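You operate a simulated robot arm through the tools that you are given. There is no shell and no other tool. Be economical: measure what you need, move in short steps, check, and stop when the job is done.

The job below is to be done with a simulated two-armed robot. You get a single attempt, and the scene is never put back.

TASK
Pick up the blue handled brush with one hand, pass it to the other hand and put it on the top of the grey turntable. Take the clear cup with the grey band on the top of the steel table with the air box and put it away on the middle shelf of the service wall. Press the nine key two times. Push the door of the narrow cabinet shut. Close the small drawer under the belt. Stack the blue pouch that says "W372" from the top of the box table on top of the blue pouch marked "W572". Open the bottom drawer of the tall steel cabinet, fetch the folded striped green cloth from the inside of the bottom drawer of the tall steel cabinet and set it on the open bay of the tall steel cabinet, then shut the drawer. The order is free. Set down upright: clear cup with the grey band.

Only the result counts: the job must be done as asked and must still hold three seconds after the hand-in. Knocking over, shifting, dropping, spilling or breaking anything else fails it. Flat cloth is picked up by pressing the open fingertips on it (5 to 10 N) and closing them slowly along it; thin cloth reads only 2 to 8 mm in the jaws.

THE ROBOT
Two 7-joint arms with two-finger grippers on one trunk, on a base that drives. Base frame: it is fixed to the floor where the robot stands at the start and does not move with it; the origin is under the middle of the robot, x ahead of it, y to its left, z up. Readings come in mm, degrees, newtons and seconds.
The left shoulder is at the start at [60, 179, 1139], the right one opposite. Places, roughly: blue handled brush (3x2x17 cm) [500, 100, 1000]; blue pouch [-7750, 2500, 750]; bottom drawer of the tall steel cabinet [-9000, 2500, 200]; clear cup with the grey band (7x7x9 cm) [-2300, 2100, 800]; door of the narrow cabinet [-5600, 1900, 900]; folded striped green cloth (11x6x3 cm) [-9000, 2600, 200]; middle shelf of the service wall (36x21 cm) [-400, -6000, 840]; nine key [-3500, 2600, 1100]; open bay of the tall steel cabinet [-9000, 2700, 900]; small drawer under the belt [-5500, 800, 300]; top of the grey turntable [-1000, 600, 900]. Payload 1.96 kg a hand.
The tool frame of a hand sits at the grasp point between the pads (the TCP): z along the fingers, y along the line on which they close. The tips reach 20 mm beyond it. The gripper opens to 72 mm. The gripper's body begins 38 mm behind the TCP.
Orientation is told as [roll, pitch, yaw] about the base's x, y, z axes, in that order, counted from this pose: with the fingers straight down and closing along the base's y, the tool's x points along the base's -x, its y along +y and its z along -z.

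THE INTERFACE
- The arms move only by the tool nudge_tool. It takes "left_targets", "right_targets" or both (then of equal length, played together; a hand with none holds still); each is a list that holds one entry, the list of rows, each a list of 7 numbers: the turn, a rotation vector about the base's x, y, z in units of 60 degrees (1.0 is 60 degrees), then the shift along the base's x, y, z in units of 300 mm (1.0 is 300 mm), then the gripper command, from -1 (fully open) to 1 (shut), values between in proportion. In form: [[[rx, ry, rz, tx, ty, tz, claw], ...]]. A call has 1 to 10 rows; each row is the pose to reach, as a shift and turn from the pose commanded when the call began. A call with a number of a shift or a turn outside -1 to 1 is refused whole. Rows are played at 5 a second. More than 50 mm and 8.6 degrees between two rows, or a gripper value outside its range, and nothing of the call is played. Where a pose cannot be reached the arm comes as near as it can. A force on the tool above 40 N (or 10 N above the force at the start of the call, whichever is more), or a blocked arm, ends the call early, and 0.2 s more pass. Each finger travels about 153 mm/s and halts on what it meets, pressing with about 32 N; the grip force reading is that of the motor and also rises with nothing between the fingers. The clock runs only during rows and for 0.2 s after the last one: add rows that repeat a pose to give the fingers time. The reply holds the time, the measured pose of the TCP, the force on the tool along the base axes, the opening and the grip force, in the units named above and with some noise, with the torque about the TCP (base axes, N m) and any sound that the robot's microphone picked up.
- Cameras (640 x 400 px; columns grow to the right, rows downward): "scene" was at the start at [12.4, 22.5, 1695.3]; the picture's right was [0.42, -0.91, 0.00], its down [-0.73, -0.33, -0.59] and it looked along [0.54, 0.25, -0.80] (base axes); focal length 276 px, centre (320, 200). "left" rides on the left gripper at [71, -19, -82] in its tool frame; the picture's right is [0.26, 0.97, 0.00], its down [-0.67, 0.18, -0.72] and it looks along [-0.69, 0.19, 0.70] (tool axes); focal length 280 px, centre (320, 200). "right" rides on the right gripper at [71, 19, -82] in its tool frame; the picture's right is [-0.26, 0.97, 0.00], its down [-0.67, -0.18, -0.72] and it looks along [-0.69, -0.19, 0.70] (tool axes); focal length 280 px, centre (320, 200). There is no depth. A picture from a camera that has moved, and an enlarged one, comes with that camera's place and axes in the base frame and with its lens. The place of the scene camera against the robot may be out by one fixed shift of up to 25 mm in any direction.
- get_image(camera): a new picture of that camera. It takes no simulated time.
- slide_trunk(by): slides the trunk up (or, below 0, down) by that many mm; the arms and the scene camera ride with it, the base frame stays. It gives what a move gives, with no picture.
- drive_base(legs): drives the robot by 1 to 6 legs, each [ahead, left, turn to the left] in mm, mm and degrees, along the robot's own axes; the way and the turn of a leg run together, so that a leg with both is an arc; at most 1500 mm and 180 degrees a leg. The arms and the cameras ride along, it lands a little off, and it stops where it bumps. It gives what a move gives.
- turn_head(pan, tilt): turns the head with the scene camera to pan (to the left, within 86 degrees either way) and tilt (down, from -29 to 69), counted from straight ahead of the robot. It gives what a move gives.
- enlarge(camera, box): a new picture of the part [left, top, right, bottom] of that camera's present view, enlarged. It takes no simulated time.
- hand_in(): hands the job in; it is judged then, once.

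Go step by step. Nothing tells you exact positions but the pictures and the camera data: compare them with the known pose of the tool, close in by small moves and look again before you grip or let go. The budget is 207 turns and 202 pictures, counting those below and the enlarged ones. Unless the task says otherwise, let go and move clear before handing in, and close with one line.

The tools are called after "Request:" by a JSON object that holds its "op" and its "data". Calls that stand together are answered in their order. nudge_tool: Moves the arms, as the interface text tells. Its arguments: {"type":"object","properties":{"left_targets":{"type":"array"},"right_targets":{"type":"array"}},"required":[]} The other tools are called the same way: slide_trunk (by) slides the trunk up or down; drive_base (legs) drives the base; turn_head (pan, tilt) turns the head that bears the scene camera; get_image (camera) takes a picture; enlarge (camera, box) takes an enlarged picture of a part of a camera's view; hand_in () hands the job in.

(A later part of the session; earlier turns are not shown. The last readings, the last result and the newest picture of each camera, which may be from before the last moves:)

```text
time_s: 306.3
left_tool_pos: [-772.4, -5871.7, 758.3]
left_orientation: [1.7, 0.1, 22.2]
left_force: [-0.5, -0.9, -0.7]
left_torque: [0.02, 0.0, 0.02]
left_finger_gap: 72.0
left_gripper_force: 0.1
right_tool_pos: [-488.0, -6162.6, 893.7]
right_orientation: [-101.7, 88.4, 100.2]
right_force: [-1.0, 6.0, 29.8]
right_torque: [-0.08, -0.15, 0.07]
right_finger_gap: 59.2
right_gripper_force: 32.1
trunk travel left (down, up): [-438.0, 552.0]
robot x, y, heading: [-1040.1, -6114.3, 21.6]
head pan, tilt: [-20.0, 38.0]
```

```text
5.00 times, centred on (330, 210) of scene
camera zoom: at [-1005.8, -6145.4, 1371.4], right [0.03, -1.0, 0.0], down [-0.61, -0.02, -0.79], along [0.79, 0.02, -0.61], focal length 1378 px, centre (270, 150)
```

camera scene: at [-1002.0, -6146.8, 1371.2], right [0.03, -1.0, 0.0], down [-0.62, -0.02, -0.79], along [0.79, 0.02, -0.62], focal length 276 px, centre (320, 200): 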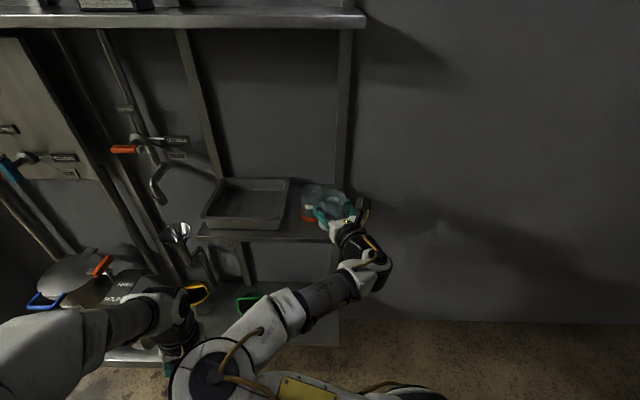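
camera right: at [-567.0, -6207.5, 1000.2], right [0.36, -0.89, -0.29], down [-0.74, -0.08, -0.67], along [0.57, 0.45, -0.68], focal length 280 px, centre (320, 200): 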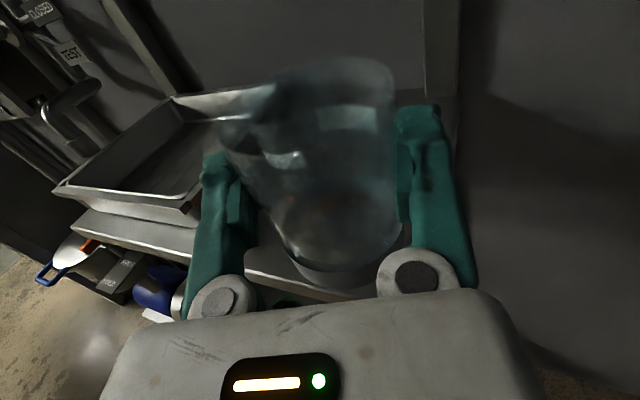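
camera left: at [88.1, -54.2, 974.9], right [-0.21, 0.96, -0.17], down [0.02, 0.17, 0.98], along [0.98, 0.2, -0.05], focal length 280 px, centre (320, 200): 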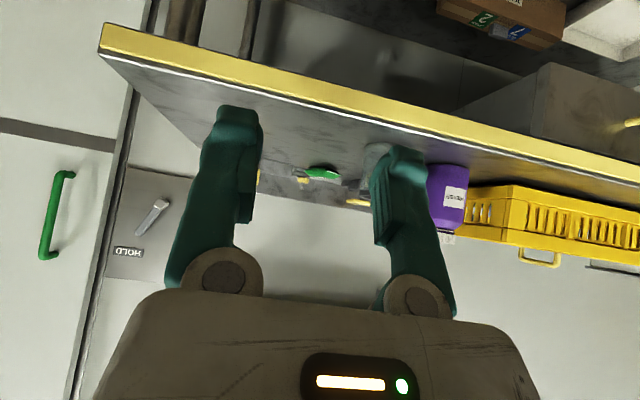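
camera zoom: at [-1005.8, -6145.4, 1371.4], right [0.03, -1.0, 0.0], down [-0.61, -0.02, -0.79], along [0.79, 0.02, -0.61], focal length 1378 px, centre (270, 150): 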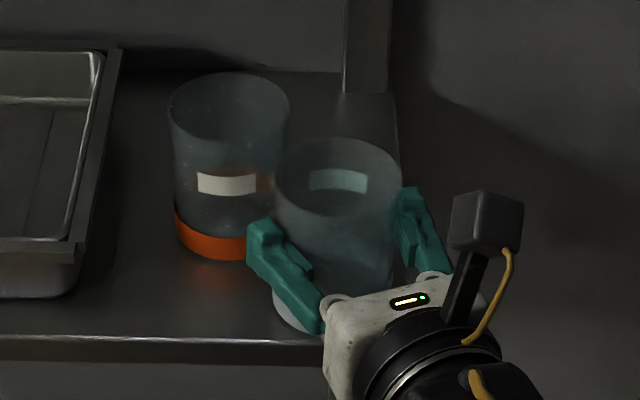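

The cup stands on the shelf. I ease the pressure, open, and draw the fingers straight back.

Request:
{"op": "nudge_tool", "data": {"right_targets": [[[0, 0, 0, 0, 0, 0.012, 0], [0, 0, 0, 0, 0, 0.016, 0], [0, 0, 0, 0, 0, 0.016, -0.75], [0, 0, 0, 0, 0, 0.016, -0.9], [0, 0, 0, 0, 0, 0.016, -1], [0, 0, 0, 0, 0, 0.016, -1]]]}}

Request:
{"op": "enlarge", "data": {"camera": "scene", "box": [280, 170, 380, 250]}}

Request:
{"op": "get_image", "data": {"camera": "right"}}

```text
time_s: 307.7
left_tool_pos: [-769.8, -5871.5, 756.5]
left_orientation: [1.7, 0.2, 22.2]
left_force: [-0.4, -0.4, 0.5]
left_torque: [0.01, 0.03, -0.03]
left_finger_gap: 72.2
left_gripper_force: 0.1
right_tool_pos: [-485.0, -6163.6, 894.8]
right_orientation: [-90.8, 88.3, 111.0]
right_force: [0.2, 0.5, -0.6]
right_torque: [0.01, -0.03, -0.02]
right_finger_gap: 71.9
right_gripper_force: 0.0
trunk travel left (down, up): [-438.0, 552.0]
robot x, y, heading: [-1035.1, -6117.3, 21.5]
head pan, tilt: [-20.0, 38.0]
```

```text
5.00 times, centred on (330, 210) of scene
camera zoom: at [-1001.9, -6146.8, 1371.2], right [0.03, -1.0, 0.0], down [-0.62, -0.02, -0.79], along [0.79, 0.02, -0.62], focal length 1378 px, centre (270, 150)
```

zoom: 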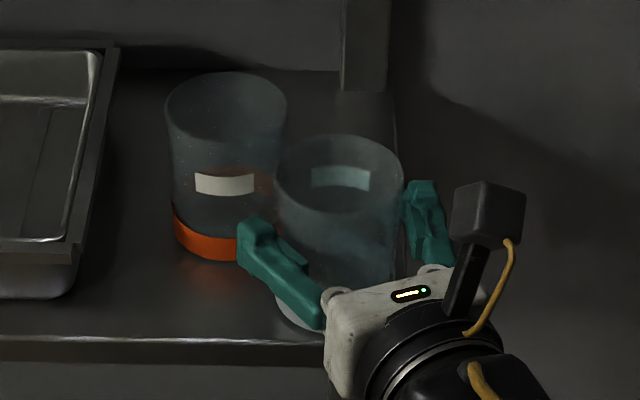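

```text
66 pictures are left
camera right: at [-553.6, -6212.1, 965.3], right [0.36, -0.89, -0.29], down [-0.74, -0.08, -0.67], along [0.57, 0.45, -0.68], focal length 280 px, centre (320, 200)
```

right: 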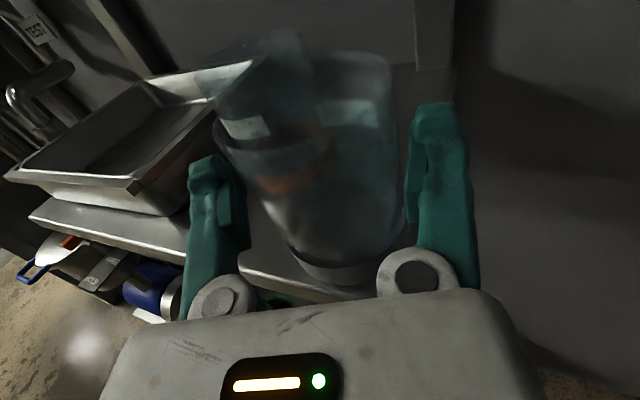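

The cup stands free and upright. I draw the hand straight back.

Request:
{"op": "nudge_tool", "data": {"right_targets": [[[0, 0, 0, -0.05, -0.02, 0, -1], [0, 0, 0, -0.1, -0.039, 0, -1], [0, 0, 0, -0.15, -0.059, 0, -1], [0, 0, 0, -0.25, -0.098, 0.02, -1]]]}}

Request:
{"op": "enlarge", "data": {"camera": "scene", "box": [280, 170, 380, 250]}}

```text
time_s: 308.7
left_tool_pos: [-769.2, -5872.5, 756.2]
left_orientation: [1.8, 0.1, 22.2]
left_force: [-1.1, -0.3, 0.0]
left_torque: [0.01, 0.0, -0.03]
left_finger_gap: 72.1
left_gripper_force: 0.1
right_tool_pos: [-506.3, -6196.4, 904.6]
right_orientation: [-90.7, 88.3, 111.2]
right_force: [-0.7, 0.2, 0.6]
right_torque: [0.01, 0.0, 0.02]
right_finger_gap: 72.2
right_gripper_force: 0.1
right hand out of reach, approached as far as the arm can: row 2, 3, 4
trunk travel left (down, up): [-438.0, 552.0]
robot x, y, heading: [-1037.6, -6119.9, 21.5]
head pan, tilt: [-20.0, 38.0]
```

```text
5.00 times, centred on (330, 210) of scene
camera zoom: at [-1001.3, -6147.4, 1371.2], right [0.03, -1.0, 0.0], down [-0.62, -0.02, -0.79], along [0.79, 0.02, -0.62], focal length 1378 px, centre (270, 150)
```

zoom: 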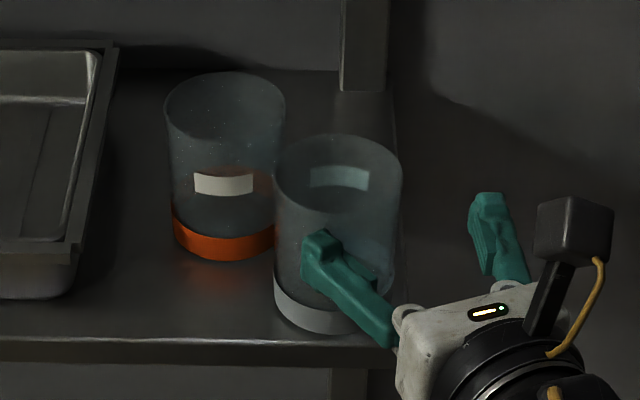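

The cup stands well on the shelf and the hand is beside it. I back the base away.

Request:
{"op": "drive_base", "data": {"legs": [[-250, 0, 0]]}}

Request:
{"op": "enlarge", "data": {"camera": "scene", "box": [260, 120, 420, 240]}}

```text
time_s: 310.6
left_tool_pos: [-1003.3, -5963.7, 756.6]
left_orientation: [1.7, 0.1, 22.0]
left_force: [-0.3, 0.6, 0.1]
left_torque: [0.0, -0.01, 0.01]
left_finger_gap: 72.0
left_gripper_force: 0.2
right_tool_pos: [-740.3, -6289.1, 905.2]
right_orientation: [-93.0, 88.3, 108.7]
right_force: [-0.2, 0.2, 0.2]
right_torque: [-0.01, 0.0, 0.0]
right_finger_gap: 72.1
right_gripper_force: 0.0
trunk travel left (down, up): [-438.0, 552.0]
robot x, y, heading: [-1272.5, -6205.6, 21.0]
head pan, tilt: [-20.0, 38.0]
```

```text
3.33 times, centred on (340, 180) of scene
camera zoom: at [-1236.6, -6238.6, 1371.2], right [0.02, -1.0, 0.0], down [-0.61, -0.01, -0.79], along [0.79, 0.02, -0.62], focal length 918 px, centre (253, 267)
```

zoom: 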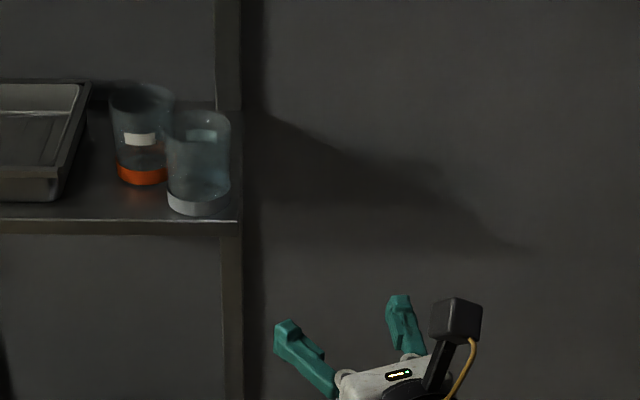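

The cup is placed. I keep the right hand pointing level, which suits pressing keys and pushing doors, and drive back north.

Request:
{"op": "drive_base", "data": {"legs": [[0, 0, 69], [1400, 0, 0], [1300, 0, 0], [0, -880, 0], [1500, 0, 0], [1500, 0, 0]]}}

```text
time_s: 325.8
left_tool_pos: [-1440.0, -3248.9, 756.6]
left_orientation: [1.7, 0.0, 91.8]
left_force: [-0.1, -0.2, 0.2]
left_torque: [0.04, 0.01, -0.02]
left_finger_gap: 72.1
left_gripper_force: 0.0
right_tool_pos: [-1043.7, -3118.6, 905.2]
right_orientation: [-86.9, 88.3, -175.8]
right_force: [-6.3, -7.1, 0.7]
right_torque: [0.0, -0.1, -0.23]
right_finger_gap: 69.0
right_gripper_force: 0.1
trunk travel left (down, up): [-438.0, 552.0]
robot x, y, heading: [-1300.9, -3584.1, 91.1]
head pan, tilt: [-20.0, 38.0]
stopped in leg 3: the force on the tool passed its limit at 126 N (the readings are from after the stop); the commanded pose is now the measured one
```

The right hand bumped into the island's south end because I was further west than planned. I back off and check for damage.

Request:
{"op": "drive_base", "data": {"legs": [[-150, 0, 0]]}}

Request:
{"op": "get_image", "data": {"camera": "scene"}}

```text
time_s: 327.2
left_tool_pos: [-1437.5, -3403.4, 756.6]
left_orientation: [1.7, 0.0, 92.0]
left_force: [0.1, -0.1, -0.2]
left_torque: [0.02, 0.02, 0.0]
left_finger_gap: 71.9
left_gripper_force: 0.0
right_tool_pos: [-1039.9, -3270.3, 904.6]
right_orientation: [-86.5, 88.2, -175.4]
right_force: [-0.2, 0.2, 0.0]
right_torque: [0.02, -0.03, -0.02]
right_finger_gap: 71.8
right_gripper_force: 0.1
trunk travel left (down, up): [-438.0, 552.0]
robot x, y, heading: [-1294.8, -3738.9, 91.4]
head pan, tilt: [-20.0, 38.0]
```

```text
63 pictures are left
camera scene: at [-1263.4, -3726.6, 1371.2], right [0.95, -0.32, 0.0], down [-0.2, -0.58, -0.79], along [0.25, 0.75, -0.61], focal length 276 px, centre (320, 200)
```

scene: 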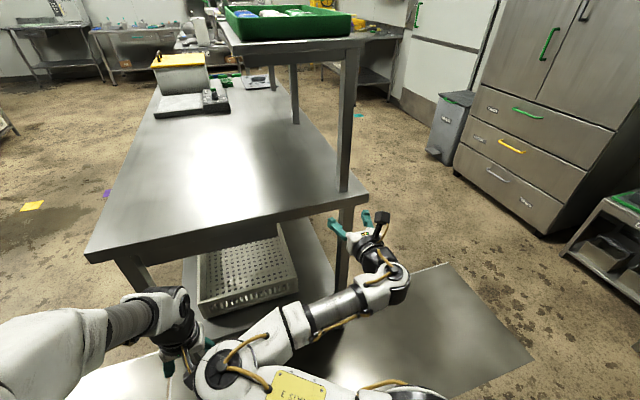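

Only the fixed table was touched and nothing on it moved. West of the island is a free lane, so I take that one north.

Request:
{"op": "drive_base", "data": {"legs": [[0, 850, -1.4], [1500, 0, 0], [1500, 0, 0], [1500, 0, 0], [600, 0, 0]]}}

Request:
{"op": "turn_head", "data": {"pan": 40, "tilt": 20}}

Request:
{"op": "get_image", "data": {"camera": "scene"}}

```text
time_s: 355.8
left_tool_pos: [-2320.8, 1703.8, 756.0]
left_orientation: [1.7, 0.2, 92.1]
left_force: [-0.4, 0.1, -0.1]
left_torque: [0.01, 0.0, 0.01]
left_finger_gap: 71.9
left_gripper_force: 0.1
right_tool_pos: [-1923.8, 1837.0, 902.3]
right_orientation: [-83.6, 88.2, -172.6]
right_force: [1.2, 0.9, 0.1]
right_torque: [0.02, -0.02, 0.03]
right_finger_gap: 72.3
right_gripper_force: 0.1
trunk travel left (down, up): [-438.0, 552.0]
robot x, y, heading: [-2180.3, 1368.4, 91.4]
head pan, tilt: [-20.0, 38.0]
```

```text
time_s: 357.1
left_tool_pos: [-2320.4, 1703.5, 755.6]
left_orientation: [1.8, 0.1, 92.1]
left_force: [0.2, 0.7, 0.9]
left_torque: [0.02, 0.0, 0.03]
left_finger_gap: 72.3
left_gripper_force: 0.0
right_tool_pos: [-1923.7, 1835.4, 905.1]
right_orientation: [-84.4, 88.2, -173.3]
right_force: [0.5, 0.8, -1.6]
right_torque: [0.0, -0.02, 0.04]
right_finger_gap: 72.0
right_gripper_force: 0.0
trunk travel left (down, up): [-438.0, 552.0]
robot x, y, heading: [-2181.3, 1367.2, 91.2]
head pan, tilt: [40.0, 20.0]
```

```text
62 pictures are left
camera scene: at [-2236.4, 1369.4, 1399.6], right [0.75, 0.66, 0.0], down [0.23, -0.26, -0.94], along [-0.62, 0.71, -0.34], focal length 276 px, centre (320, 200)
```

scene: 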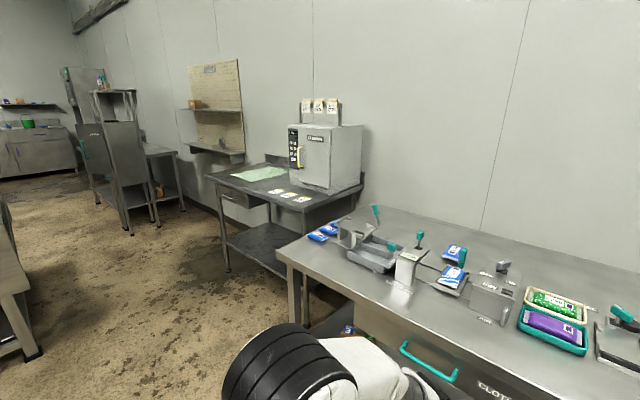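

The cleaner's keypad is on its front at about [-3530, 2600, 1117]. I drive along to the left until the right hand is in line with it.

Request:
{"op": "drive_base", "data": {"legs": [[0, 900, -1.2], [200, 650, 0]]}}

Request:
{"op": "slide_trunk", "data": {"by": 200}}

Request:
{"op": "turn_head", "data": {"pan": -10, "tilt": 20}}

Request:
{"op": "get_image", "data": {"camera": "scene"}}

Request:
{"op": "enlarge", "data": {"camera": "scene", "box": [270, 130, 430, 250]}}

```text
time_s: 365.2
left_tool_pos: [-3860.3, 1904.4, 755.4]
left_orientation: [1.6, 0.1, 90.5]
left_force: [0.3, -0.5, 0.0]
left_torque: [-0.03, -0.03, 0.0]
left_finger_gap: 72.3
left_gripper_force: 0.1
right_tool_pos: [-3458.8, 2026.2, 904.9]
right_orientation: [-84.2, 88.3, -174.6]
right_force: [0.0, -0.4, 0.7]
right_torque: [0.02, 0.01, -0.03]
right_finger_gap: 72.2
right_gripper_force: 0.0
trunk travel left (down, up): [-438.0, 552.0]
robot x, y, heading: [-3727.2, 1563.4, 89.7]
head pan, tilt: [40.0, 20.0]
```

```text
time_s: 367.4
left_tool_pos: [-3858.7, 1904.7, 955.9]
left_orientation: [1.7, 0.2, 90.6]
left_force: [0.3, -0.4, -0.5]
left_torque: [-0.01, 0.02, 0.02]
left_finger_gap: 72.2
left_gripper_force: 0.0
right_tool_pos: [-3459.8, 2026.8, 1103.8]
right_orientation: [-84.5, 88.2, -174.7]
right_force: [-0.6, 0.5, -0.8]
right_torque: [-0.01, 0.0, -0.01]
right_finger_gap: 72.0
right_gripper_force: 0.1
trunk travel left (down, up): [-638.0, 352.0]
robot x, y, heading: [-3728.9, 1565.3, 89.9]
head pan, tilt: [40.0, 20.0]
```

```text
time_s: 368.5
left_tool_pos: [-3859.2, 1906.2, 956.3]
left_orientation: [1.7, 0.0, 90.6]
left_force: [-0.3, -0.5, -0.6]
left_torque: [-0.02, 0.03, 0.02]
left_finger_gap: 72.2
left_gripper_force: 0.1
right_tool_pos: [-3458.9, 2026.1, 1103.6]
right_orientation: [-84.6, 88.2, -174.9]
right_force: [-0.1, -0.2, 0.4]
right_torque: [0.01, -0.01, 0.0]
right_finger_gap: 72.1
right_gripper_force: 0.1
trunk travel left (down, up): [-638.0, 352.0]
robot x, y, heading: [-3731.4, 1561.2, 89.6]
head pan, tilt: [-10.0, 20.0]
```

```text
61 pictures are left
camera scene: at [-3708.1, 1588.0, 1599.6], right [0.98, -0.18, 0.0], down [-0.06, -0.34, -0.94], along [0.17, 0.92, -0.34], focal length 276 px, centre (320, 200)
```

scene: 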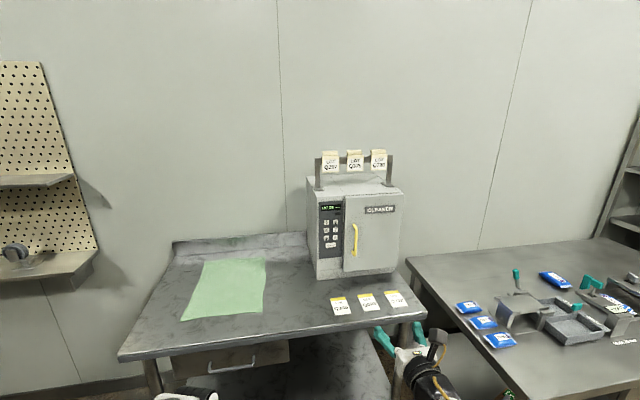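

```text
3.33 times, centred on (350, 190) of scene
camera zoom: at [-3708.1, 1588.0, 1599.6], right [0.98, -0.18, 0.0], down [-0.06, -0.34, -0.94], along [0.17, 0.92, -0.34], focal length 918 px, centre (220, 233)
```

zoom: 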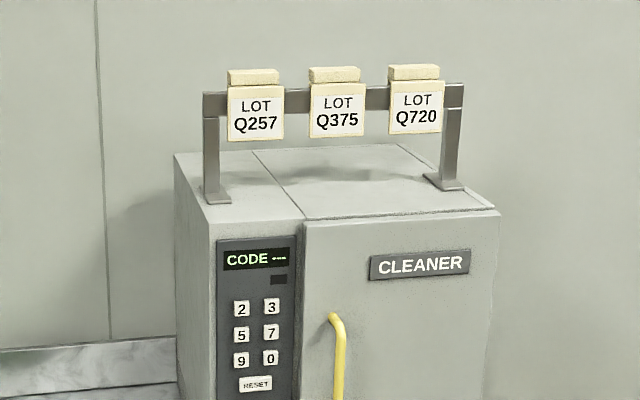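

The nine key is the lower left one, at about [-3502, 2558, 1073]. I close the right fingers and bring them in front of it.

Request:
{"op": "drive_base", "data": {"legs": [[360, 43, 0]]}}

Request:
{"op": "slide_trunk", "data": {"by": -30}}

Request:
{"op": "nudge_tool", "data": {"right_targets": [[[0, 0, 0, 0, 0.1, 0, 0], [0, 0, 0, 0, 0.2, 0, 1], [0, 0, 0, 0, 0.3, 0, 1], [0, 0, 0, 0, 0.3, 0, 1], [0, 0, 0, 0, 0.3, 0, 1]]]}}

Request:
{"op": "get_image", "data": {"camera": "right"}}

Request:
{"op": "enlarge", "data": {"camera": "scene", "box": [240, 140, 440, 290]}}

```text
time_s: 370.9
left_tool_pos: [-3900.2, 2268.0, 955.1]
left_orientation: [1.7, 0.1, 90.4]
left_force: [-0.2, -0.2, 0.8]
left_torque: [0.01, -0.02, -0.01]
left_finger_gap: 72.1
left_gripper_force: 0.1
right_tool_pos: [-3498.6, 2389.2, 1104.4]
right_orientation: [-83.6, 88.3, -174.0]
right_force: [0.4, -0.3, 0.3]
right_torque: [0.04, -0.01, 0.01]
right_finger_gap: 72.0
right_gripper_force: 0.0
trunk travel left (down, up): [-638.0, 352.0]
robot x, y, heading: [-3770.3, 1929.6, 89.5]
head pan, tilt: [-10.0, 20.0]
```

```text
time_s: 371.6
left_tool_pos: [-3900.0, 2266.8, 926.6]
left_orientation: [1.7, 0.2, 90.4]
left_force: [-0.5, 0.2, 0.2]
left_torque: [0.0, 0.02, -0.02]
left_finger_gap: 72.0
left_gripper_force: 0.0
right_tool_pos: [-3499.1, 2388.2, 1073.7]
right_orientation: [-85.4, 88.2, -175.9]
right_force: [0.4, -0.5, 0.0]
right_torque: [-0.04, 0.01, 0.0]
right_finger_gap: 72.1
right_gripper_force: 0.1
trunk travel left (down, up): [-608.0, 382.0]
robot x, y, heading: [-3773.9, 1927.5, 89.7]
head pan, tilt: [-10.0, 20.0]
```

```text
time_s: 372.8
left_tool_pos: [-3900.0, 2266.7, 926.4]
left_orientation: [1.7, 0.1, 90.3]
left_force: [0.3, -0.5, -0.3]
left_torque: [0.03, -0.01, 0.0]
left_finger_gap: 72.2
left_gripper_force: 0.0
right_tool_pos: [-3498.9, 2477.9, 1073.8]
right_orientation: [-84.1, 88.1, -174.5]
right_force: [-0.5, 1.2, 0.3]
right_torque: [0.0, -0.02, 0.01]
right_finger_gap: 0.0
right_gripper_force: 29.9
trunk travel left (down, up): [-608.0, 382.0]
robot x, y, heading: [-3772.4, 1924.0, 89.4]
head pan, tilt: [-10.0, 20.0]
```

```text
59 pictures are left
camera right: at [-3477.8, 2398.5, 1143.9], right [0.96, -0.01, -0.29], down [-0.21, -0.72, -0.67], along [-0.2, 0.7, -0.69], focal length 280 px, centre (320, 200)
```

right: 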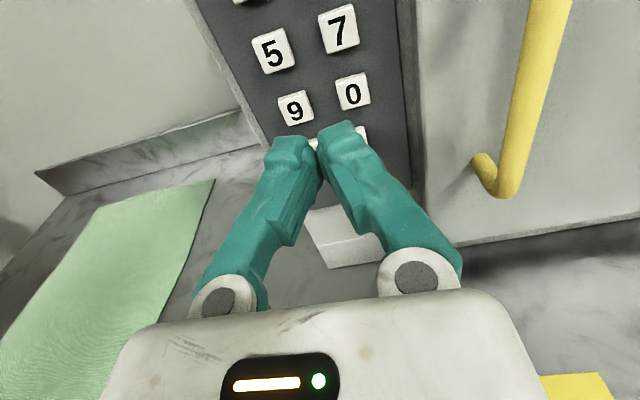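

```text
2.67 times, centred on (340, 215) of scene
camera zoom: at [-3747.9, 1950.6, 1569.6], right [0.98, -0.18, 0.0], down [-0.06, -0.34, -0.94], along [0.17, 0.92, -0.34], focal length 735 px, centre (267, 160)
```

zoom: 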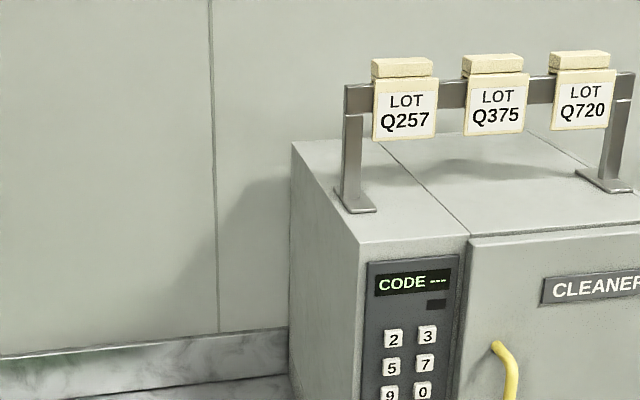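

The wrist view gives the nine key at [-3515, 2558, 1068]. I align with it and move closer.

Request:
{"op": "nudge_tool", "data": {"right_targets": [[[0, 0, 0, -0.053, 0, -0.014, 1], [0, 0, 0, -0.053, 0.06, -0.014, 1], [0, 0, 0, -0.053, 0.11, -0.014, 1], [0, 0, 0, -0.053, 0.11, -0.014, 1]]]}}

Request:
{"op": "get_image", "data": {"camera": "right"}}

```text
time_s: 373.8
left_tool_pos: [-3899.3, 2266.9, 925.9]
left_orientation: [1.7, 0.2, 90.4]
left_force: [-0.8, 0.2, -0.1]
left_torque: [0.0, 0.03, -0.03]
left_finger_gap: 71.7
left_gripper_force: 0.1
right_tool_pos: [-3513.7, 2511.9, 1069.2]
right_orientation: [-84.3, 88.3, -174.8]
right_force: [-0.5, 0.4, 0.0]
right_torque: [0.01, -0.02, 0.0]
right_finger_gap: 0.1
right_gripper_force: 29.6
trunk travel left (down, up): [-608.0, 382.0]
robot x, y, heading: [-3770.8, 1929.3, 89.7]
head pan, tilt: [-10.0, 20.0]
```

```text
57 pictures are left
camera right: at [-3493.8, 2431.9, 1139.8], right [0.96, -0.01, -0.29], down [-0.21, -0.72, -0.67], along [-0.2, 0.7, -0.69], focal length 280 px, centre (320, 200)
```

right: 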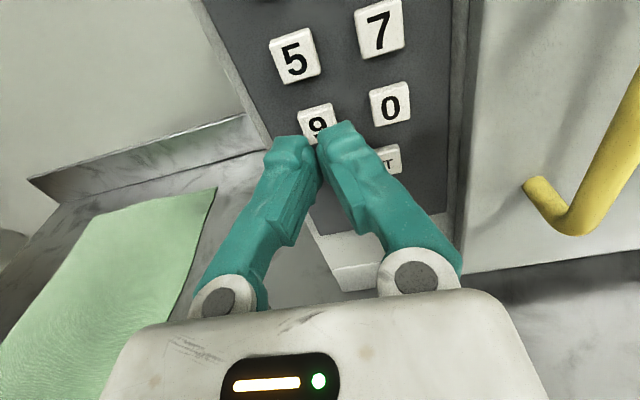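

The tip is in line with the nine. I press by small steps.

Request:
{"op": "nudge_tool", "data": {"right_targets": [[[0, 0, 0, 0, 0.04, -0.004, 1], [0, 0, 0, 0, 0.06, -0.004, 1], [0, 0, 0, 0, 0.073, -0.004, 1]]]}}

Request:
{"op": "nudge_tool", "data": {"right_targets": [[[0, 0, 0, 0, 0.01, 0, 1], [0, 0, 0, 0, 0.02, 0, 1], [0, 0, 0, 0, 0.02, 0, 1]]]}}

Request:
{"op": "get_image", "data": {"camera": "right"}}

```text
time_s: 374.6
left_tool_pos: [-3900.1, 2266.6, 927.1]
left_orientation: [1.7, 0.1, 90.4]
left_force: [0.3, -0.1, -0.9]
left_torque: [0.01, 0.01, -0.01]
left_finger_gap: 71.9
left_gripper_force: 0.0
right_tool_pos: [-3514.5, 2533.5, 1068.5]
right_orientation: [-84.4, 88.2, -174.8]
right_force: [-0.4, 0.2, -0.4]
right_torque: [0.0, 0.0, -0.03]
right_finger_gap: 0.0
right_gripper_force: 29.5
trunk travel left (down, up): [-608.0, 382.0]
robot x, y, heading: [-3768.1, 1928.5, 89.5]
head pan, tilt: [-10.0, 20.0]
```

```text
time_s: 375.4
left_tool_pos: [-3899.7, 2267.0, 925.3]
left_orientation: [1.7, 0.1, 90.4]
left_force: [-0.1, 0.7, 0.3]
left_torque: [0.0, -0.01, 0.0]
left_finger_gap: 71.8
left_gripper_force: 0.0
right_tool_pos: [-3513.8, 2538.5, 1067.5]
right_orientation: [-84.8, 88.2, -175.2]
right_force: [-0.2, -0.8, 0.4]
right_torque: [0.03, -0.01, -0.01]
right_finger_gap: 0.0
right_gripper_force: 29.9
trunk travel left (down, up): [-608.0, 382.0]
robot x, y, heading: [-3768.1, 1927.5, 89.6]
head pan, tilt: [-10.0, 20.0]
```

```text
56 pictures are left
camera right: at [-3494.0, 2458.8, 1138.0], right [0.96, -0.01, -0.29], down [-0.21, -0.72, -0.67], along [-0.2, 0.7, -0.69], focal length 280 px, centre (320, 200)
```

right: 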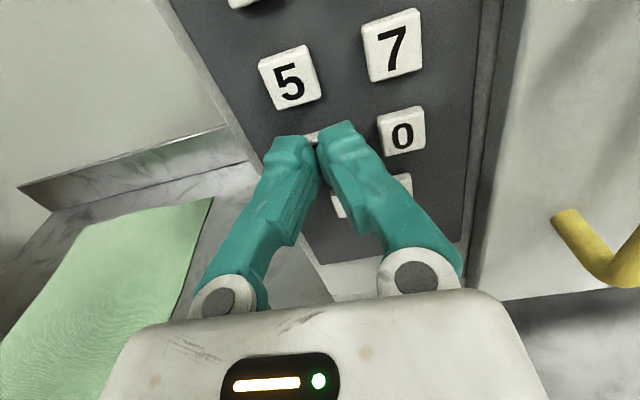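

Almost there. I shift 3 mm left and press on.

Request:
{"op": "nudge_tool", "data": {"right_targets": [[[0, 0, 0, -0.01, 0, 0, 1], [0, 0, 0, -0.01, 0.01, 0, 1], [0, 0, 0, -0.01, 0.02, 0, 1], [0, 0, 0, -0.01, 0.02, 0, 1]]]}}

Request:
{"op": "nudge_tool", "data": {"right_targets": [[[0, 0, 0, 0, 0.007, 0, 1], [0, 0, 0, 0, 0.014, 0, 1], [0, 0, 0, 0, 0.014, 0, 1]]]}}

Request:
{"op": "enlarge", "data": {"camera": "scene", "box": [310, 190, 390, 290]}}

```text
time_s: 376.4
left_tool_pos: [-3899.2, 2267.1, 926.9]
left_orientation: [1.7, 0.0, 90.4]
left_force: [0.4, -0.6, -0.5]
left_torque: [0.03, 0.0, -0.02]
left_finger_gap: 71.9
left_gripper_force: 0.1
right_tool_pos: [-3516.3, 2542.6, 1068.7]
right_orientation: [-84.9, 88.2, -175.4]
right_force: [-0.8, -11.6, -6.6]
right_torque: [-0.09, 0.0, 0.02]
right_finger_gap: 5.9
right_gripper_force: 29.7
trunk travel left (down, up): [-608.0, 382.0]
robot x, y, heading: [-3770.8, 1923.7, 89.5]
head pan, tilt: [-10.0, 20.0]
heard: click
```

```text
time_s: 377.2
left_tool_pos: [-3899.9, 2264.0, 927.0]
left_orientation: [1.6, -0.1, 90.4]
left_force: [-0.4, 0.3, 0.0]
left_torque: [-0.04, -0.04, -0.04]
left_finger_gap: 72.1
left_gripper_force: 0.0
right_tool_pos: [-3516.7, 2544.5, 1069.1]
right_orientation: [-84.2, 88.2, -174.8]
right_force: [-2.5, -20.3, -2.3]
right_torque: [-0.01, 0.07, 0.08]
right_finger_gap: 6.0
right_gripper_force: 29.9
trunk travel left (down, up): [-608.0, 382.0]
robot x, y, heading: [-3768.4, 1926.4, 89.7]
head pan, tilt: [-10.0, 20.0]
stopped in row 3 (right hand): the force on the tool passed its limit at 41 N (the readings are from after the stop); the commanded pose is now the measured one
```

```text
4.00 times, centred on (350, 240) of scene
camera zoom: at [-3749.1, 1945.0, 1570.0], right [0.98, -0.18, 0.0], down [-0.06, -0.33, -0.94], along [0.17, 0.93, -0.34], focal length 1102 px, centre (200, 40)
```

zoom: 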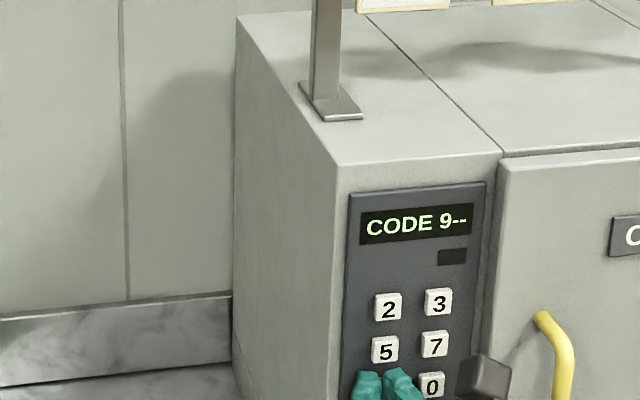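

One press is registered: the display shows "9--". I pull back and press a second time.

Request:
{"op": "nudge_tool", "data": {"right_targets": [[[0, 0, 0, 0, -0.03, 0, 1], [0, 0, 0, 0, -0.06, 0, 1], [0, 0, 0, 0, -0.06, 0, 1]]]}}

Request:
{"op": "nudge_tool", "data": {"right_targets": [[[0, 0, 0, 0, 0.03, 0, 1], [0, 0, 0, 0, 0.045, 0, 1], [0, 0, 0, 0, 0.055, 0, 1], [0, 0, 0, 0, 0.055, 0, 1]]]}}

Request:
{"op": "enlarge", "data": {"camera": "scene", "box": [310, 190, 390, 290]}}

```text
time_s: 378.0
left_tool_pos: [-3899.2, 2267.6, 926.1]
left_orientation: [1.6, 0.3, 90.4]
left_force: [0.8, 0.8, 0.7]
left_torque: [0.02, 0.01, -0.01]
left_finger_gap: 72.0
left_gripper_force: 0.0
right_tool_pos: [-3518.5, 2530.2, 1066.6]
right_orientation: [-78.1, 88.2, -168.6]
right_force: [0.2, 0.8, 0.4]
right_torque: [0.01, 0.01, 0.01]
right_finger_gap: 0.0
right_gripper_force: 29.2
trunk travel left (down, up): [-608.0, 382.0]
robot x, y, heading: [-3767.0, 1926.1, 89.6]
head pan, tilt: [-10.0, 20.0]
```

```text
time_s: 379.0
left_tool_pos: [-3899.1, 2264.9, 927.6]
left_orientation: [1.6, -0.2, 90.4]
left_force: [-0.1, 0.6, -0.8]
left_torque: [0.0, 0.01, -0.01]
left_finger_gap: 71.8
left_gripper_force: 0.0
right_tool_pos: [-3517.2, 2543.2, 1068.7]
right_orientation: [-80.4, 88.3, -171.0]
right_force: [-1.8, -19.1, -10.3]
right_torque: [-0.12, -0.05, 0.07]
right_finger_gap: 6.0
right_gripper_force: 29.7
trunk travel left (down, up): [-608.0, 382.0]
robot x, y, heading: [-3764.9, 1931.1, 89.7]
head pan, tilt: [-10.0, 20.0]
heard: click
```

```text
4.00 times, centred on (350, 240) of scene
camera zoom: at [-3748.1, 1946.1, 1569.6], right [0.98, -0.18, 0.0], down [-0.06, -0.33, -0.94], along [0.17, 0.93, -0.34], focal length 1102 px, centre (200, 40)
```

zoom: 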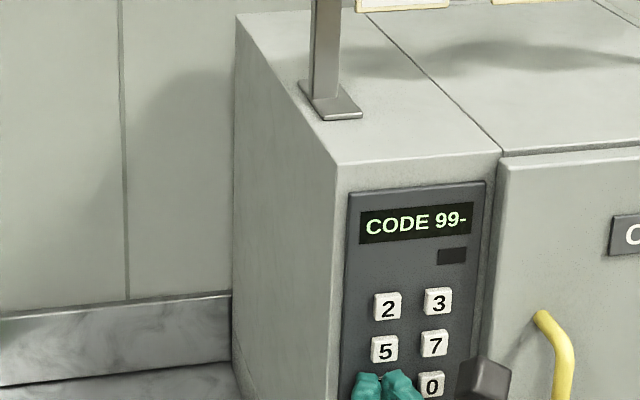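

"99-" is shown, so the key job is done. I withdraw and look at the narrow cabinet in the west.

Request:
{"op": "nudge_tool", "data": {"right_targets": [[[0, 0, 0, 0, -0.06, 0, 1], [0, 0, 0, 0, -0.16, 0, 1], [0, 0, 0, 0, -0.3, 0, 1]]]}}

Request:
{"op": "drive_base", "data": {"legs": [[-420, 0, 0], [0, 500, 0]]}}

Request:
{"op": "turn_head", "data": {"pan": 70, "tilt": 25}}

Request:
{"op": "get_image", "data": {"camera": "scene"}}

```text
time_s: 379.8
left_tool_pos: [-3899.8, 2266.9, 926.5]
left_orientation: [1.8, 0.0, 90.4]
left_force: [0.0, 0.7, 0.3]
left_torque: [0.0, 0.01, 0.01]
left_finger_gap: 72.0
left_gripper_force: 0.1
right_tool_pos: [-3517.6, 2456.3, 1067.2]
right_orientation: [-80.6, 88.2, -171.2]
right_force: [-1.0, -0.1, 0.1]
right_torque: [-0.03, 0.02, 0.0]
right_finger_gap: 0.1
right_gripper_force: 29.3
trunk travel left (down, up): [-608.0, 382.0]
robot x, y, heading: [-3769.8, 1925.1, 89.4]
head pan, tilt: [-10.0, 20.0]
```

```text
time_s: 384.9
left_tool_pos: [-4404.0, 1846.3, 925.8]
left_orientation: [1.8, 0.1, 90.7]
left_force: [-0.5, -0.2, 0.1]
left_torque: [0.05, -0.01, -0.03]
left_finger_gap: 71.7
left_gripper_force: 0.1
right_tool_pos: [-4023.9, 2039.1, 1066.2]
right_orientation: [-79.0, 88.2, -169.3]
right_force: [-0.6, -0.6, -0.1]
right_torque: [0.0, -0.01, -0.03]
right_finger_gap: 0.0
right_gripper_force: 29.5
trunk travel left (down, up): [-608.0, 382.0]
robot x, y, heading: [-4273.6, 1505.5, 89.9]
head pan, tilt: [-10.0, 20.0]
```

```text
time_s: 386.5
left_tool_pos: [-4405.4, 1844.9, 926.3]
left_orientation: [1.7, 0.0, 90.7]
left_force: [-0.1, -0.1, 0.3]
left_torque: [0.0, 0.01, 0.01]
left_finger_gap: 72.0
left_gripper_force: 0.0
right_tool_pos: [-4024.0, 2037.7, 1066.3]
right_orientation: [-79.2, 88.2, -169.4]
right_force: [-0.3, -0.3, 0.0]
right_torque: [-0.02, -0.02, -0.01]
right_finger_gap: 0.0
right_gripper_force: 30.6
trunk travel left (down, up): [-608.0, 382.0]
robot x, y, heading: [-4271.7, 1504.9, 89.7]
head pan, tilt: [70.0, 25.0]
```

```text
53 pictures are left
camera scene: at [-4354.0, 1469.7, 1561.5], right [0.34, 0.94, 0.0], down [0.4, -0.15, -0.91], along [-0.85, 0.31, -0.42], focal length 276 px, centre (320, 200)
```

scene: 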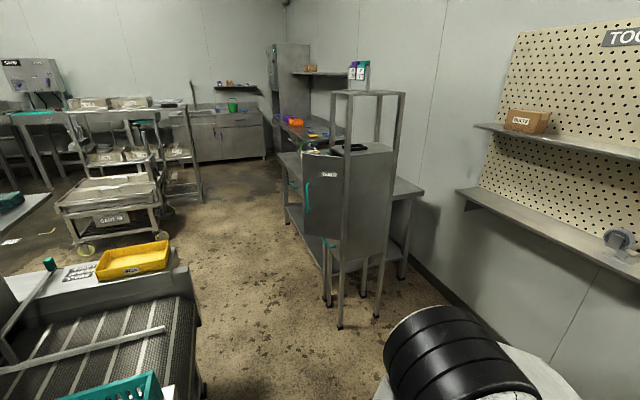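

I enlarge the narrow cabinet and the belt machine.

Request:
{"op": "enlarge", "data": {"camera": "scene", "box": [270, 80, 430, 340]}}

Request:
{"op": "enlarge", "data": {"camera": "scene", "box": [0, 220, 240, 400]}}

```text
1.54 times, centred on (350, 210) of scene
camera zoom: at [-4354.0, 1469.7, 1561.5], right [0.34, 0.94, 0.0], down [0.4, -0.15, -0.91], along [-0.85, 0.31, -0.42], focal length 424 px, centre (274, 185)
```

zoom: 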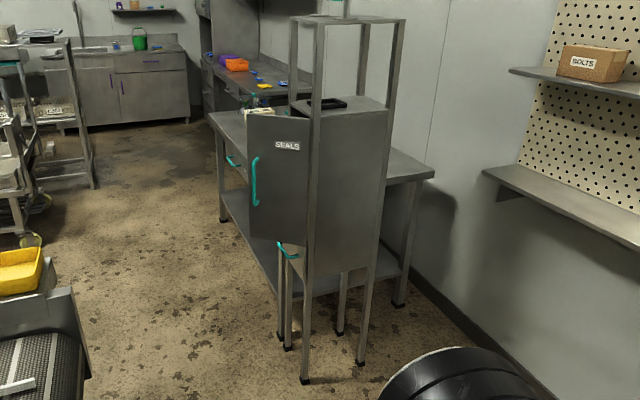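

```text
2.22 times, centred on (120, 310) of scene
camera zoom: at [-4354.0, 1469.7, 1561.5], right [0.34, 0.94, 0.0], down [0.4, -0.15, -0.91], along [-0.85, 0.31, -0.42], focal length 612 px, centre (764, -44)
```

zoom: 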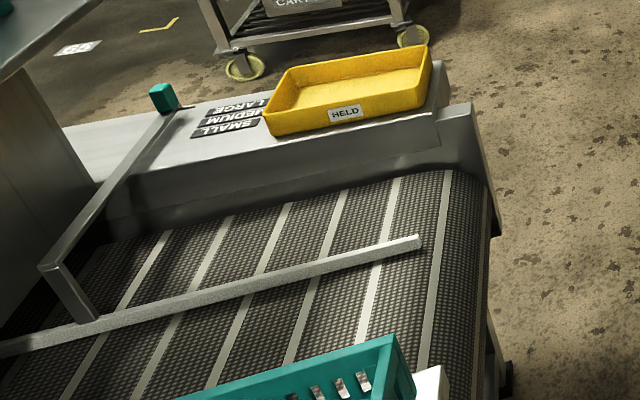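

The narrow "SEALS" cabinet has its door about 54 degrees open, hinged at its east edge near [-5547, 2042]. I position myself south-east of it, with the closed right fingers pointing at the door.

Request:
{"op": "drive_base", "data": {"legs": [[0, 0, 70], [801, 243, 0]]}}

Request:
{"op": "slide_trunk", "data": {"by": 50}}

Request:
{"op": "nudge_tool", "data": {"right_targets": [[[0, 0, 0, -0.034, -0.093, 0, 1], [0, 0, 0, -0.068, -0.187, 0, 1], [0, 0, 0, -0.102, -0.28, 0, 1], [0, 0, 0, -0.136, -0.373, 0, 1]]]}}

Request:
{"op": "turn_head", "data": {"pan": -10, "tilt": 35}}

Request:
{"op": "get_image", "data": {"camera": "scene"}}

```text
time_s: 393.9
left_tool_pos: [-5466.3, 1534.5, 925.6]
left_orientation: [1.8, 0.2, 161.4]
left_force: [0.5, 0.5, 0.2]
left_torque: [0.04, 0.01, -0.05]
left_finger_gap: 72.1
left_gripper_force: 0.0
right_tool_pos: [-5521.8, 1957.8, 1066.2]
right_orientation: [-78.5, 88.2, -98.1]
right_force: [0.5, 0.0, 0.1]
right_torque: [0.0, -0.01, 0.01]
right_finger_gap: 0.2
right_gripper_force: 29.8
trunk travel left (down, up): [-608.0, 382.0]
robot x, y, heading: [-5103.1, 1545.2, 160.5]
head pan, tilt: [70.0, 25.0]
```

```text
time_s: 394.9
left_tool_pos: [-5467.1, 1533.7, 976.7]
left_orientation: [1.7, 0.1, 161.3]
left_force: [0.0, 0.6, 0.4]
left_torque: [0.01, 0.03, -0.03]
left_finger_gap: 72.0
left_gripper_force: 0.0
right_tool_pos: [-5520.9, 1957.6, 1116.6]
right_orientation: [-78.7, 88.2, -98.3]
right_force: [-0.1, -0.1, 0.0]
right_torque: [-0.03, 0.01, -0.03]
right_finger_gap: 0.2
right_gripper_force: 29.6
trunk travel left (down, up): [-658.0, 332.0]
robot x, y, heading: [-5103.4, 1544.7, 160.6]
head pan, tilt: [70.0, 25.0]
```

```text
time_s: 395.9
left_tool_pos: [-5465.6, 1534.4, 975.4]
left_orientation: [1.6, 0.0, 161.3]
left_force: [0.2, -0.7, 0.3]
left_torque: [-0.02, 0.0, -0.02]
left_finger_gap: 72.0
left_gripper_force: 0.1
right_tool_pos: [-5561.4, 1844.9, 1115.8]
right_orientation: [-79.5, 88.3, -99.2]
right_force: [0.5, -0.5, 0.5]
right_torque: [0.02, 0.01, -0.04]
right_finger_gap: 0.2
right_gripper_force: 29.9
trunk travel left (down, up): [-658.0, 332.0]
robot x, y, heading: [-5104.7, 1545.4, 160.7]
head pan, tilt: [70.0, 25.0]
```

```text
time_s: 397.4
left_tool_pos: [-5466.2, 1534.6, 975.4]
left_orientation: [1.8, 0.1, 161.3]
left_force: [0.8, -0.6, -0.8]
left_torque: [-0.01, 0.03, -0.01]
left_finger_gap: 71.7
left_gripper_force: 0.1
right_tool_pos: [-5562.5, 1845.2, 1115.4]
right_orientation: [-79.1, 88.2, -98.7]
right_force: [0.3, -0.2, 0.1]
right_torque: [0.04, -0.01, -0.01]
right_finger_gap: 0.0
right_gripper_force: 29.5
trunk travel left (down, up): [-658.0, 332.0]
robot x, y, heading: [-5103.5, 1544.4, 160.4]
head pan, tilt: [-10.0, 35.0]
```

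```text
50 pictures are left
camera scene: at [-5116.9, 1560.4, 1595.8], right [0.49, 0.87, 0.0], down [0.5, -0.28, -0.82], along [-0.71, 0.4, -0.57], focal length 276 px, centre (320, 200)
```

scene: 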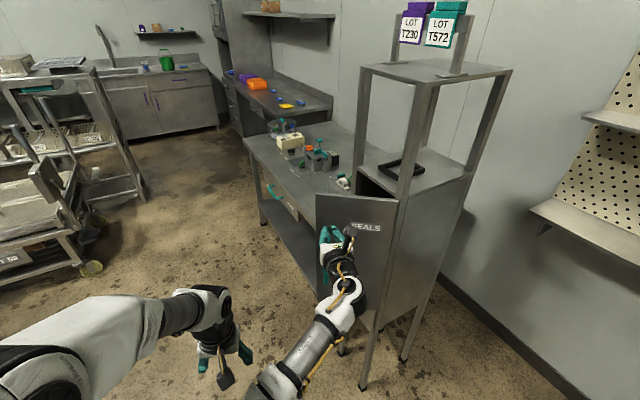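

The tip is about 70 mm from the door face, near its free edge. I drive 60 mm closer and then push along the door's arc.

Request:
{"op": "drive_base", "data": {"legs": [[60, 0, 0]]}}

Request:
{"op": "nudge_tool", "data": {"right_targets": [[[0, 0, 0, -0.033, 0.013, 0, 1], [0, 0, 0, -0.08, 0.058, 0, 1], [0, 0, 0, -0.127, 0.103, 0, 1], [0, 0, 0, -0.165, 0.158, 0, 1], [0, 0, 0, -0.2, 0.213, 0, 1], [0, 0, 0, -0.225, 0.275, 0, 1], [0, 0, 0, -0.25, 0.337, 0, 1]]]}}

Request:
{"op": "get_image", "data": {"camera": "scene"}}

```text
time_s: 398.4
left_tool_pos: [-5522.1, 1554.2, 975.6]
left_orientation: [1.8, 0.2, 161.3]
left_force: [-0.1, 0.7, -0.5]
left_torque: [0.01, -0.04, 0.0]
left_finger_gap: 72.2
left_gripper_force: 0.1
right_tool_pos: [-5619.0, 1866.3, 1115.0]
right_orientation: [-76.6, 88.2, -96.3]
right_force: [-0.7, -0.7, 0.2]
right_torque: [0.02, -0.01, 0.01]
right_finger_gap: 0.0
right_gripper_force: 29.9
trunk travel left (down, up): [-658.0, 332.0]
robot x, y, heading: [-5159.9, 1563.3, 160.3]
head pan, tilt: [-10.0, 35.0]
```

```text
time_s: 400.0
left_tool_pos: [-5523.0, 1555.1, 976.0]
left_orientation: [1.7, 0.1, 161.3]
left_force: [0.3, 0.7, -0.2]
left_torque: [-0.01, 0.0, -0.04]
left_finger_gap: 71.9
left_gripper_force: 0.0
right_tool_pos: [-5693.8, 1966.9, 1114.8]
right_orientation: [-77.8, 88.3, -97.4]
right_force: [-0.1, 1.2, 0.5]
right_torque: [0.04, 0.0, 0.0]
right_finger_gap: 0.2
right_gripper_force: 29.7
trunk travel left (down, up): [-658.0, 332.0]
robot x, y, heading: [-5158.6, 1565.5, 160.3]
head pan, tilt: [-10.0, 35.0]
```

```text
49 pictures are left
camera scene: at [-5173.2, 1581.1, 1595.7], right [0.49, 0.87, 0.0], down [0.5, -0.28, -0.82], along [-0.71, 0.4, -0.57], focal length 276 px, centre (320, 200)
```

scene: 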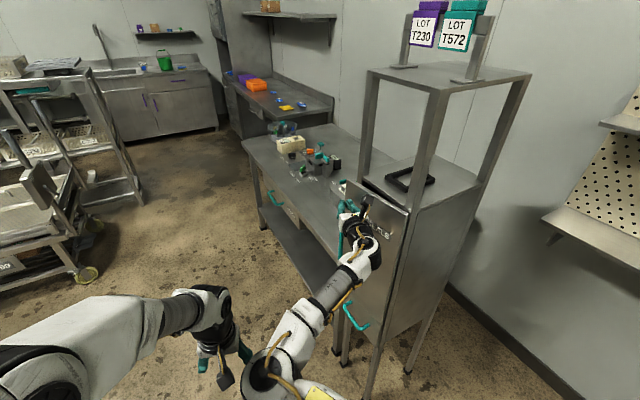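

The door is swinging shut. I push on to the end.

Request:
{"op": "nudge_tool", "data": {"right_targets": [[[0, 0, 0, -0.01, 0.05, 0, 1], [0, 0, 0, -0.015, 0.1, 0, 1], [0, 0, 0, -0.015, 0.14, 0, 1], [0, 0, 0, -0.015, 0.18, 0, 1]]]}}

Request:
{"op": "enlarge", "data": {"camera": "scene", "box": [300, 140, 480, 340]}}

```text
time_s: 400.9
left_tool_pos: [-5521.6, 1550.8, 977.1]
left_orientation: [1.7, -0.1, 161.5]
left_force: [0.2, 0.2, -0.1]
left_torque: [-0.03, 0.02, 0.03]
left_finger_gap: 71.8
left_gripper_force: 0.1
right_tool_pos: [-5701.7, 2002.2, 1115.9]
right_orientation: [-73.0, 88.3, -90.9]
right_force: [-2.9, -17.1, 3.4]
right_torque: [0.14, 0.0, 0.19]
right_finger_gap: 0.1
right_gripper_force: 29.6
trunk travel left (down, up): [-658.0, 332.0]
robot x, y, heading: [-5162.1, 1565.5, 160.8]
head pan, tilt: [-10.0, 35.0]
stopped in row 4 (right hand): the force on the tool passed its limit at 48 N (the readings are from after the stop); the commanded pose is now the measured one
```

```text
2.00 times, centred on (390, 240) of scene
camera zoom: at [-5170.2, 1576.4, 1596.0], right [0.49, 0.87, 0.0], down [0.5, -0.28, -0.82], along [-0.71, 0.4, -0.57], focal length 551 px, centre (180, 120)
```

zoom: 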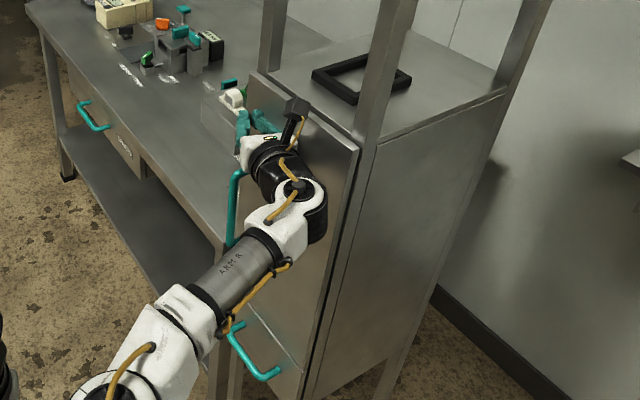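

The door met its stop. I withdraw and check that it stays shut.

Request:
{"op": "nudge_tool", "data": {"right_targets": [[[0, 0, 0, 0.05, -0.06, 0, 1], [0, 0, 0, 0.14, -0.12, 0, 1], [0, 0, 0, 0.24, -0.2, 0, 1], [0, 0, 0, 0.3, -0.3, 0, 1]]]}}

Request:
{"op": "drive_base", "data": {"legs": [[-150, 0, 0]]}}

Request:
{"op": "enlarge", "data": {"camera": "scene", "box": [280, 120, 460, 340]}}

Request:
{"op": "turn_head", "data": {"pan": 60, "tilt": 40}}

Request:
{"op": "get_image", "data": {"camera": "scene"}}

```text
time_s: 401.9
left_tool_pos: [-5522.3, 1552.5, 976.4]
left_orientation: [1.7, 0.1, 161.3]
left_force: [0.0, -0.2, 0.0]
left_torque: [0.02, 0.02, -0.01]
left_finger_gap: 71.7
left_gripper_force: 0.1
right_tool_pos: [-5608.1, 1917.8, 1112.8]
right_orientation: [-69.8, 88.2, -88.6]
right_force: [-0.4, -0.4, 0.2]
right_torque: [-0.01, -0.01, -0.01]
right_finger_gap: 0.0
right_gripper_force: 29.8
trunk travel left (down, up): [-658.0, 332.0]
robot x, y, heading: [-5160.0, 1566.6, 160.6]
head pan, tilt: [-10.0, 35.0]
```

```text
time_s: 403.3
left_tool_pos: [-5375.8, 1501.9, 977.2]
left_orientation: [1.7, 0.0, 161.2]
left_force: [0.3, -0.3, 0.4]
left_torque: [0.02, 0.02, -0.02]
left_finger_gap: 72.2
left_gripper_force: 0.0
right_tool_pos: [-5462.6, 1868.9, 1112.4]
right_orientation: [-69.7, 88.2, -88.6]
right_force: [-0.4, 0.4, 0.5]
right_torque: [-0.05, -0.03, -0.02]
right_finger_gap: 0.0
right_gripper_force: 29.2
trunk travel left (down, up): [-658.0, 332.0]
robot x, y, heading: [-5013.3, 1510.7, 160.5]
head pan, tilt: [-10.0, 35.0]
```

```text
1.82 times, centred on (370, 230) of scene
camera zoom: at [-5025.7, 1527.9, 1595.8], right [0.49, 0.87, 0.0], down [0.5, -0.28, -0.82], along [-0.71, 0.4, -0.57], focal length 501 px, centre (229, 146)
```

zoom: 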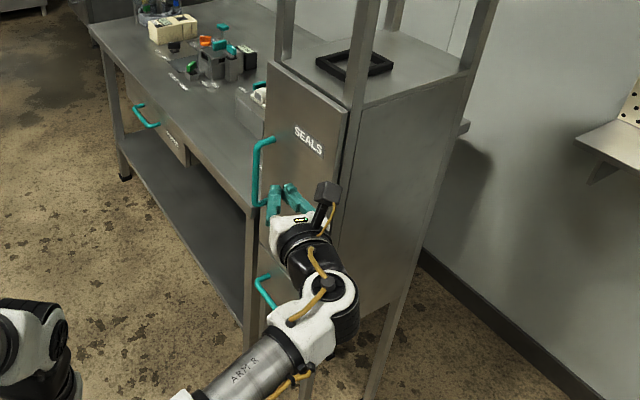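

```text
time_s: 404.7
left_tool_pos: [-5376.0, 1503.6, 975.8]
left_orientation: [1.7, 0.0, 161.3]
left_force: [0.4, -0.2, 0.7]
left_torque: [0.02, -0.01, -0.01]
left_finger_gap: 72.2
left_gripper_force: 0.0
right_tool_pos: [-5464.4, 1869.1, 1112.9]
right_orientation: [-68.5, 88.2, -87.3]
right_force: [0.0, -0.4, 0.0]
right_torque: [0.0, -0.01, 0.02]
right_finger_gap: 0.0
right_gripper_force: 29.0
trunk travel left (down, up): [-658.0, 332.0]
robot x, y, heading: [-5011.2, 1511.4, 160.7]
head pan, tilt: [60.0, 40.0]
```

```text
46 pictures are left
camera scene: at [-5014.8, 1429.8, 1588.2], right [-0.65, 0.76, 0.0], down [0.49, 0.42, -0.77], along [-0.58, -0.5, -0.64], focal length 276 px, centre (320, 200)
```

scene: 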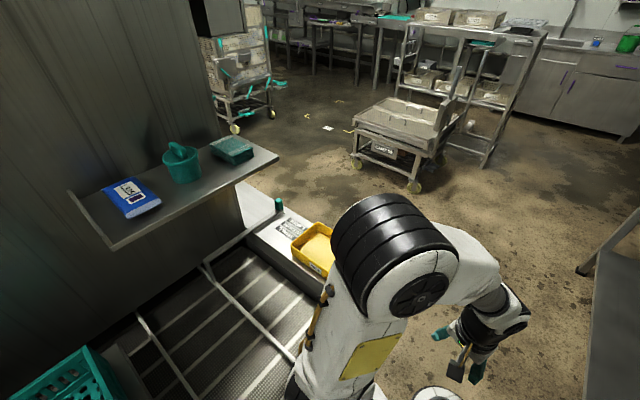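

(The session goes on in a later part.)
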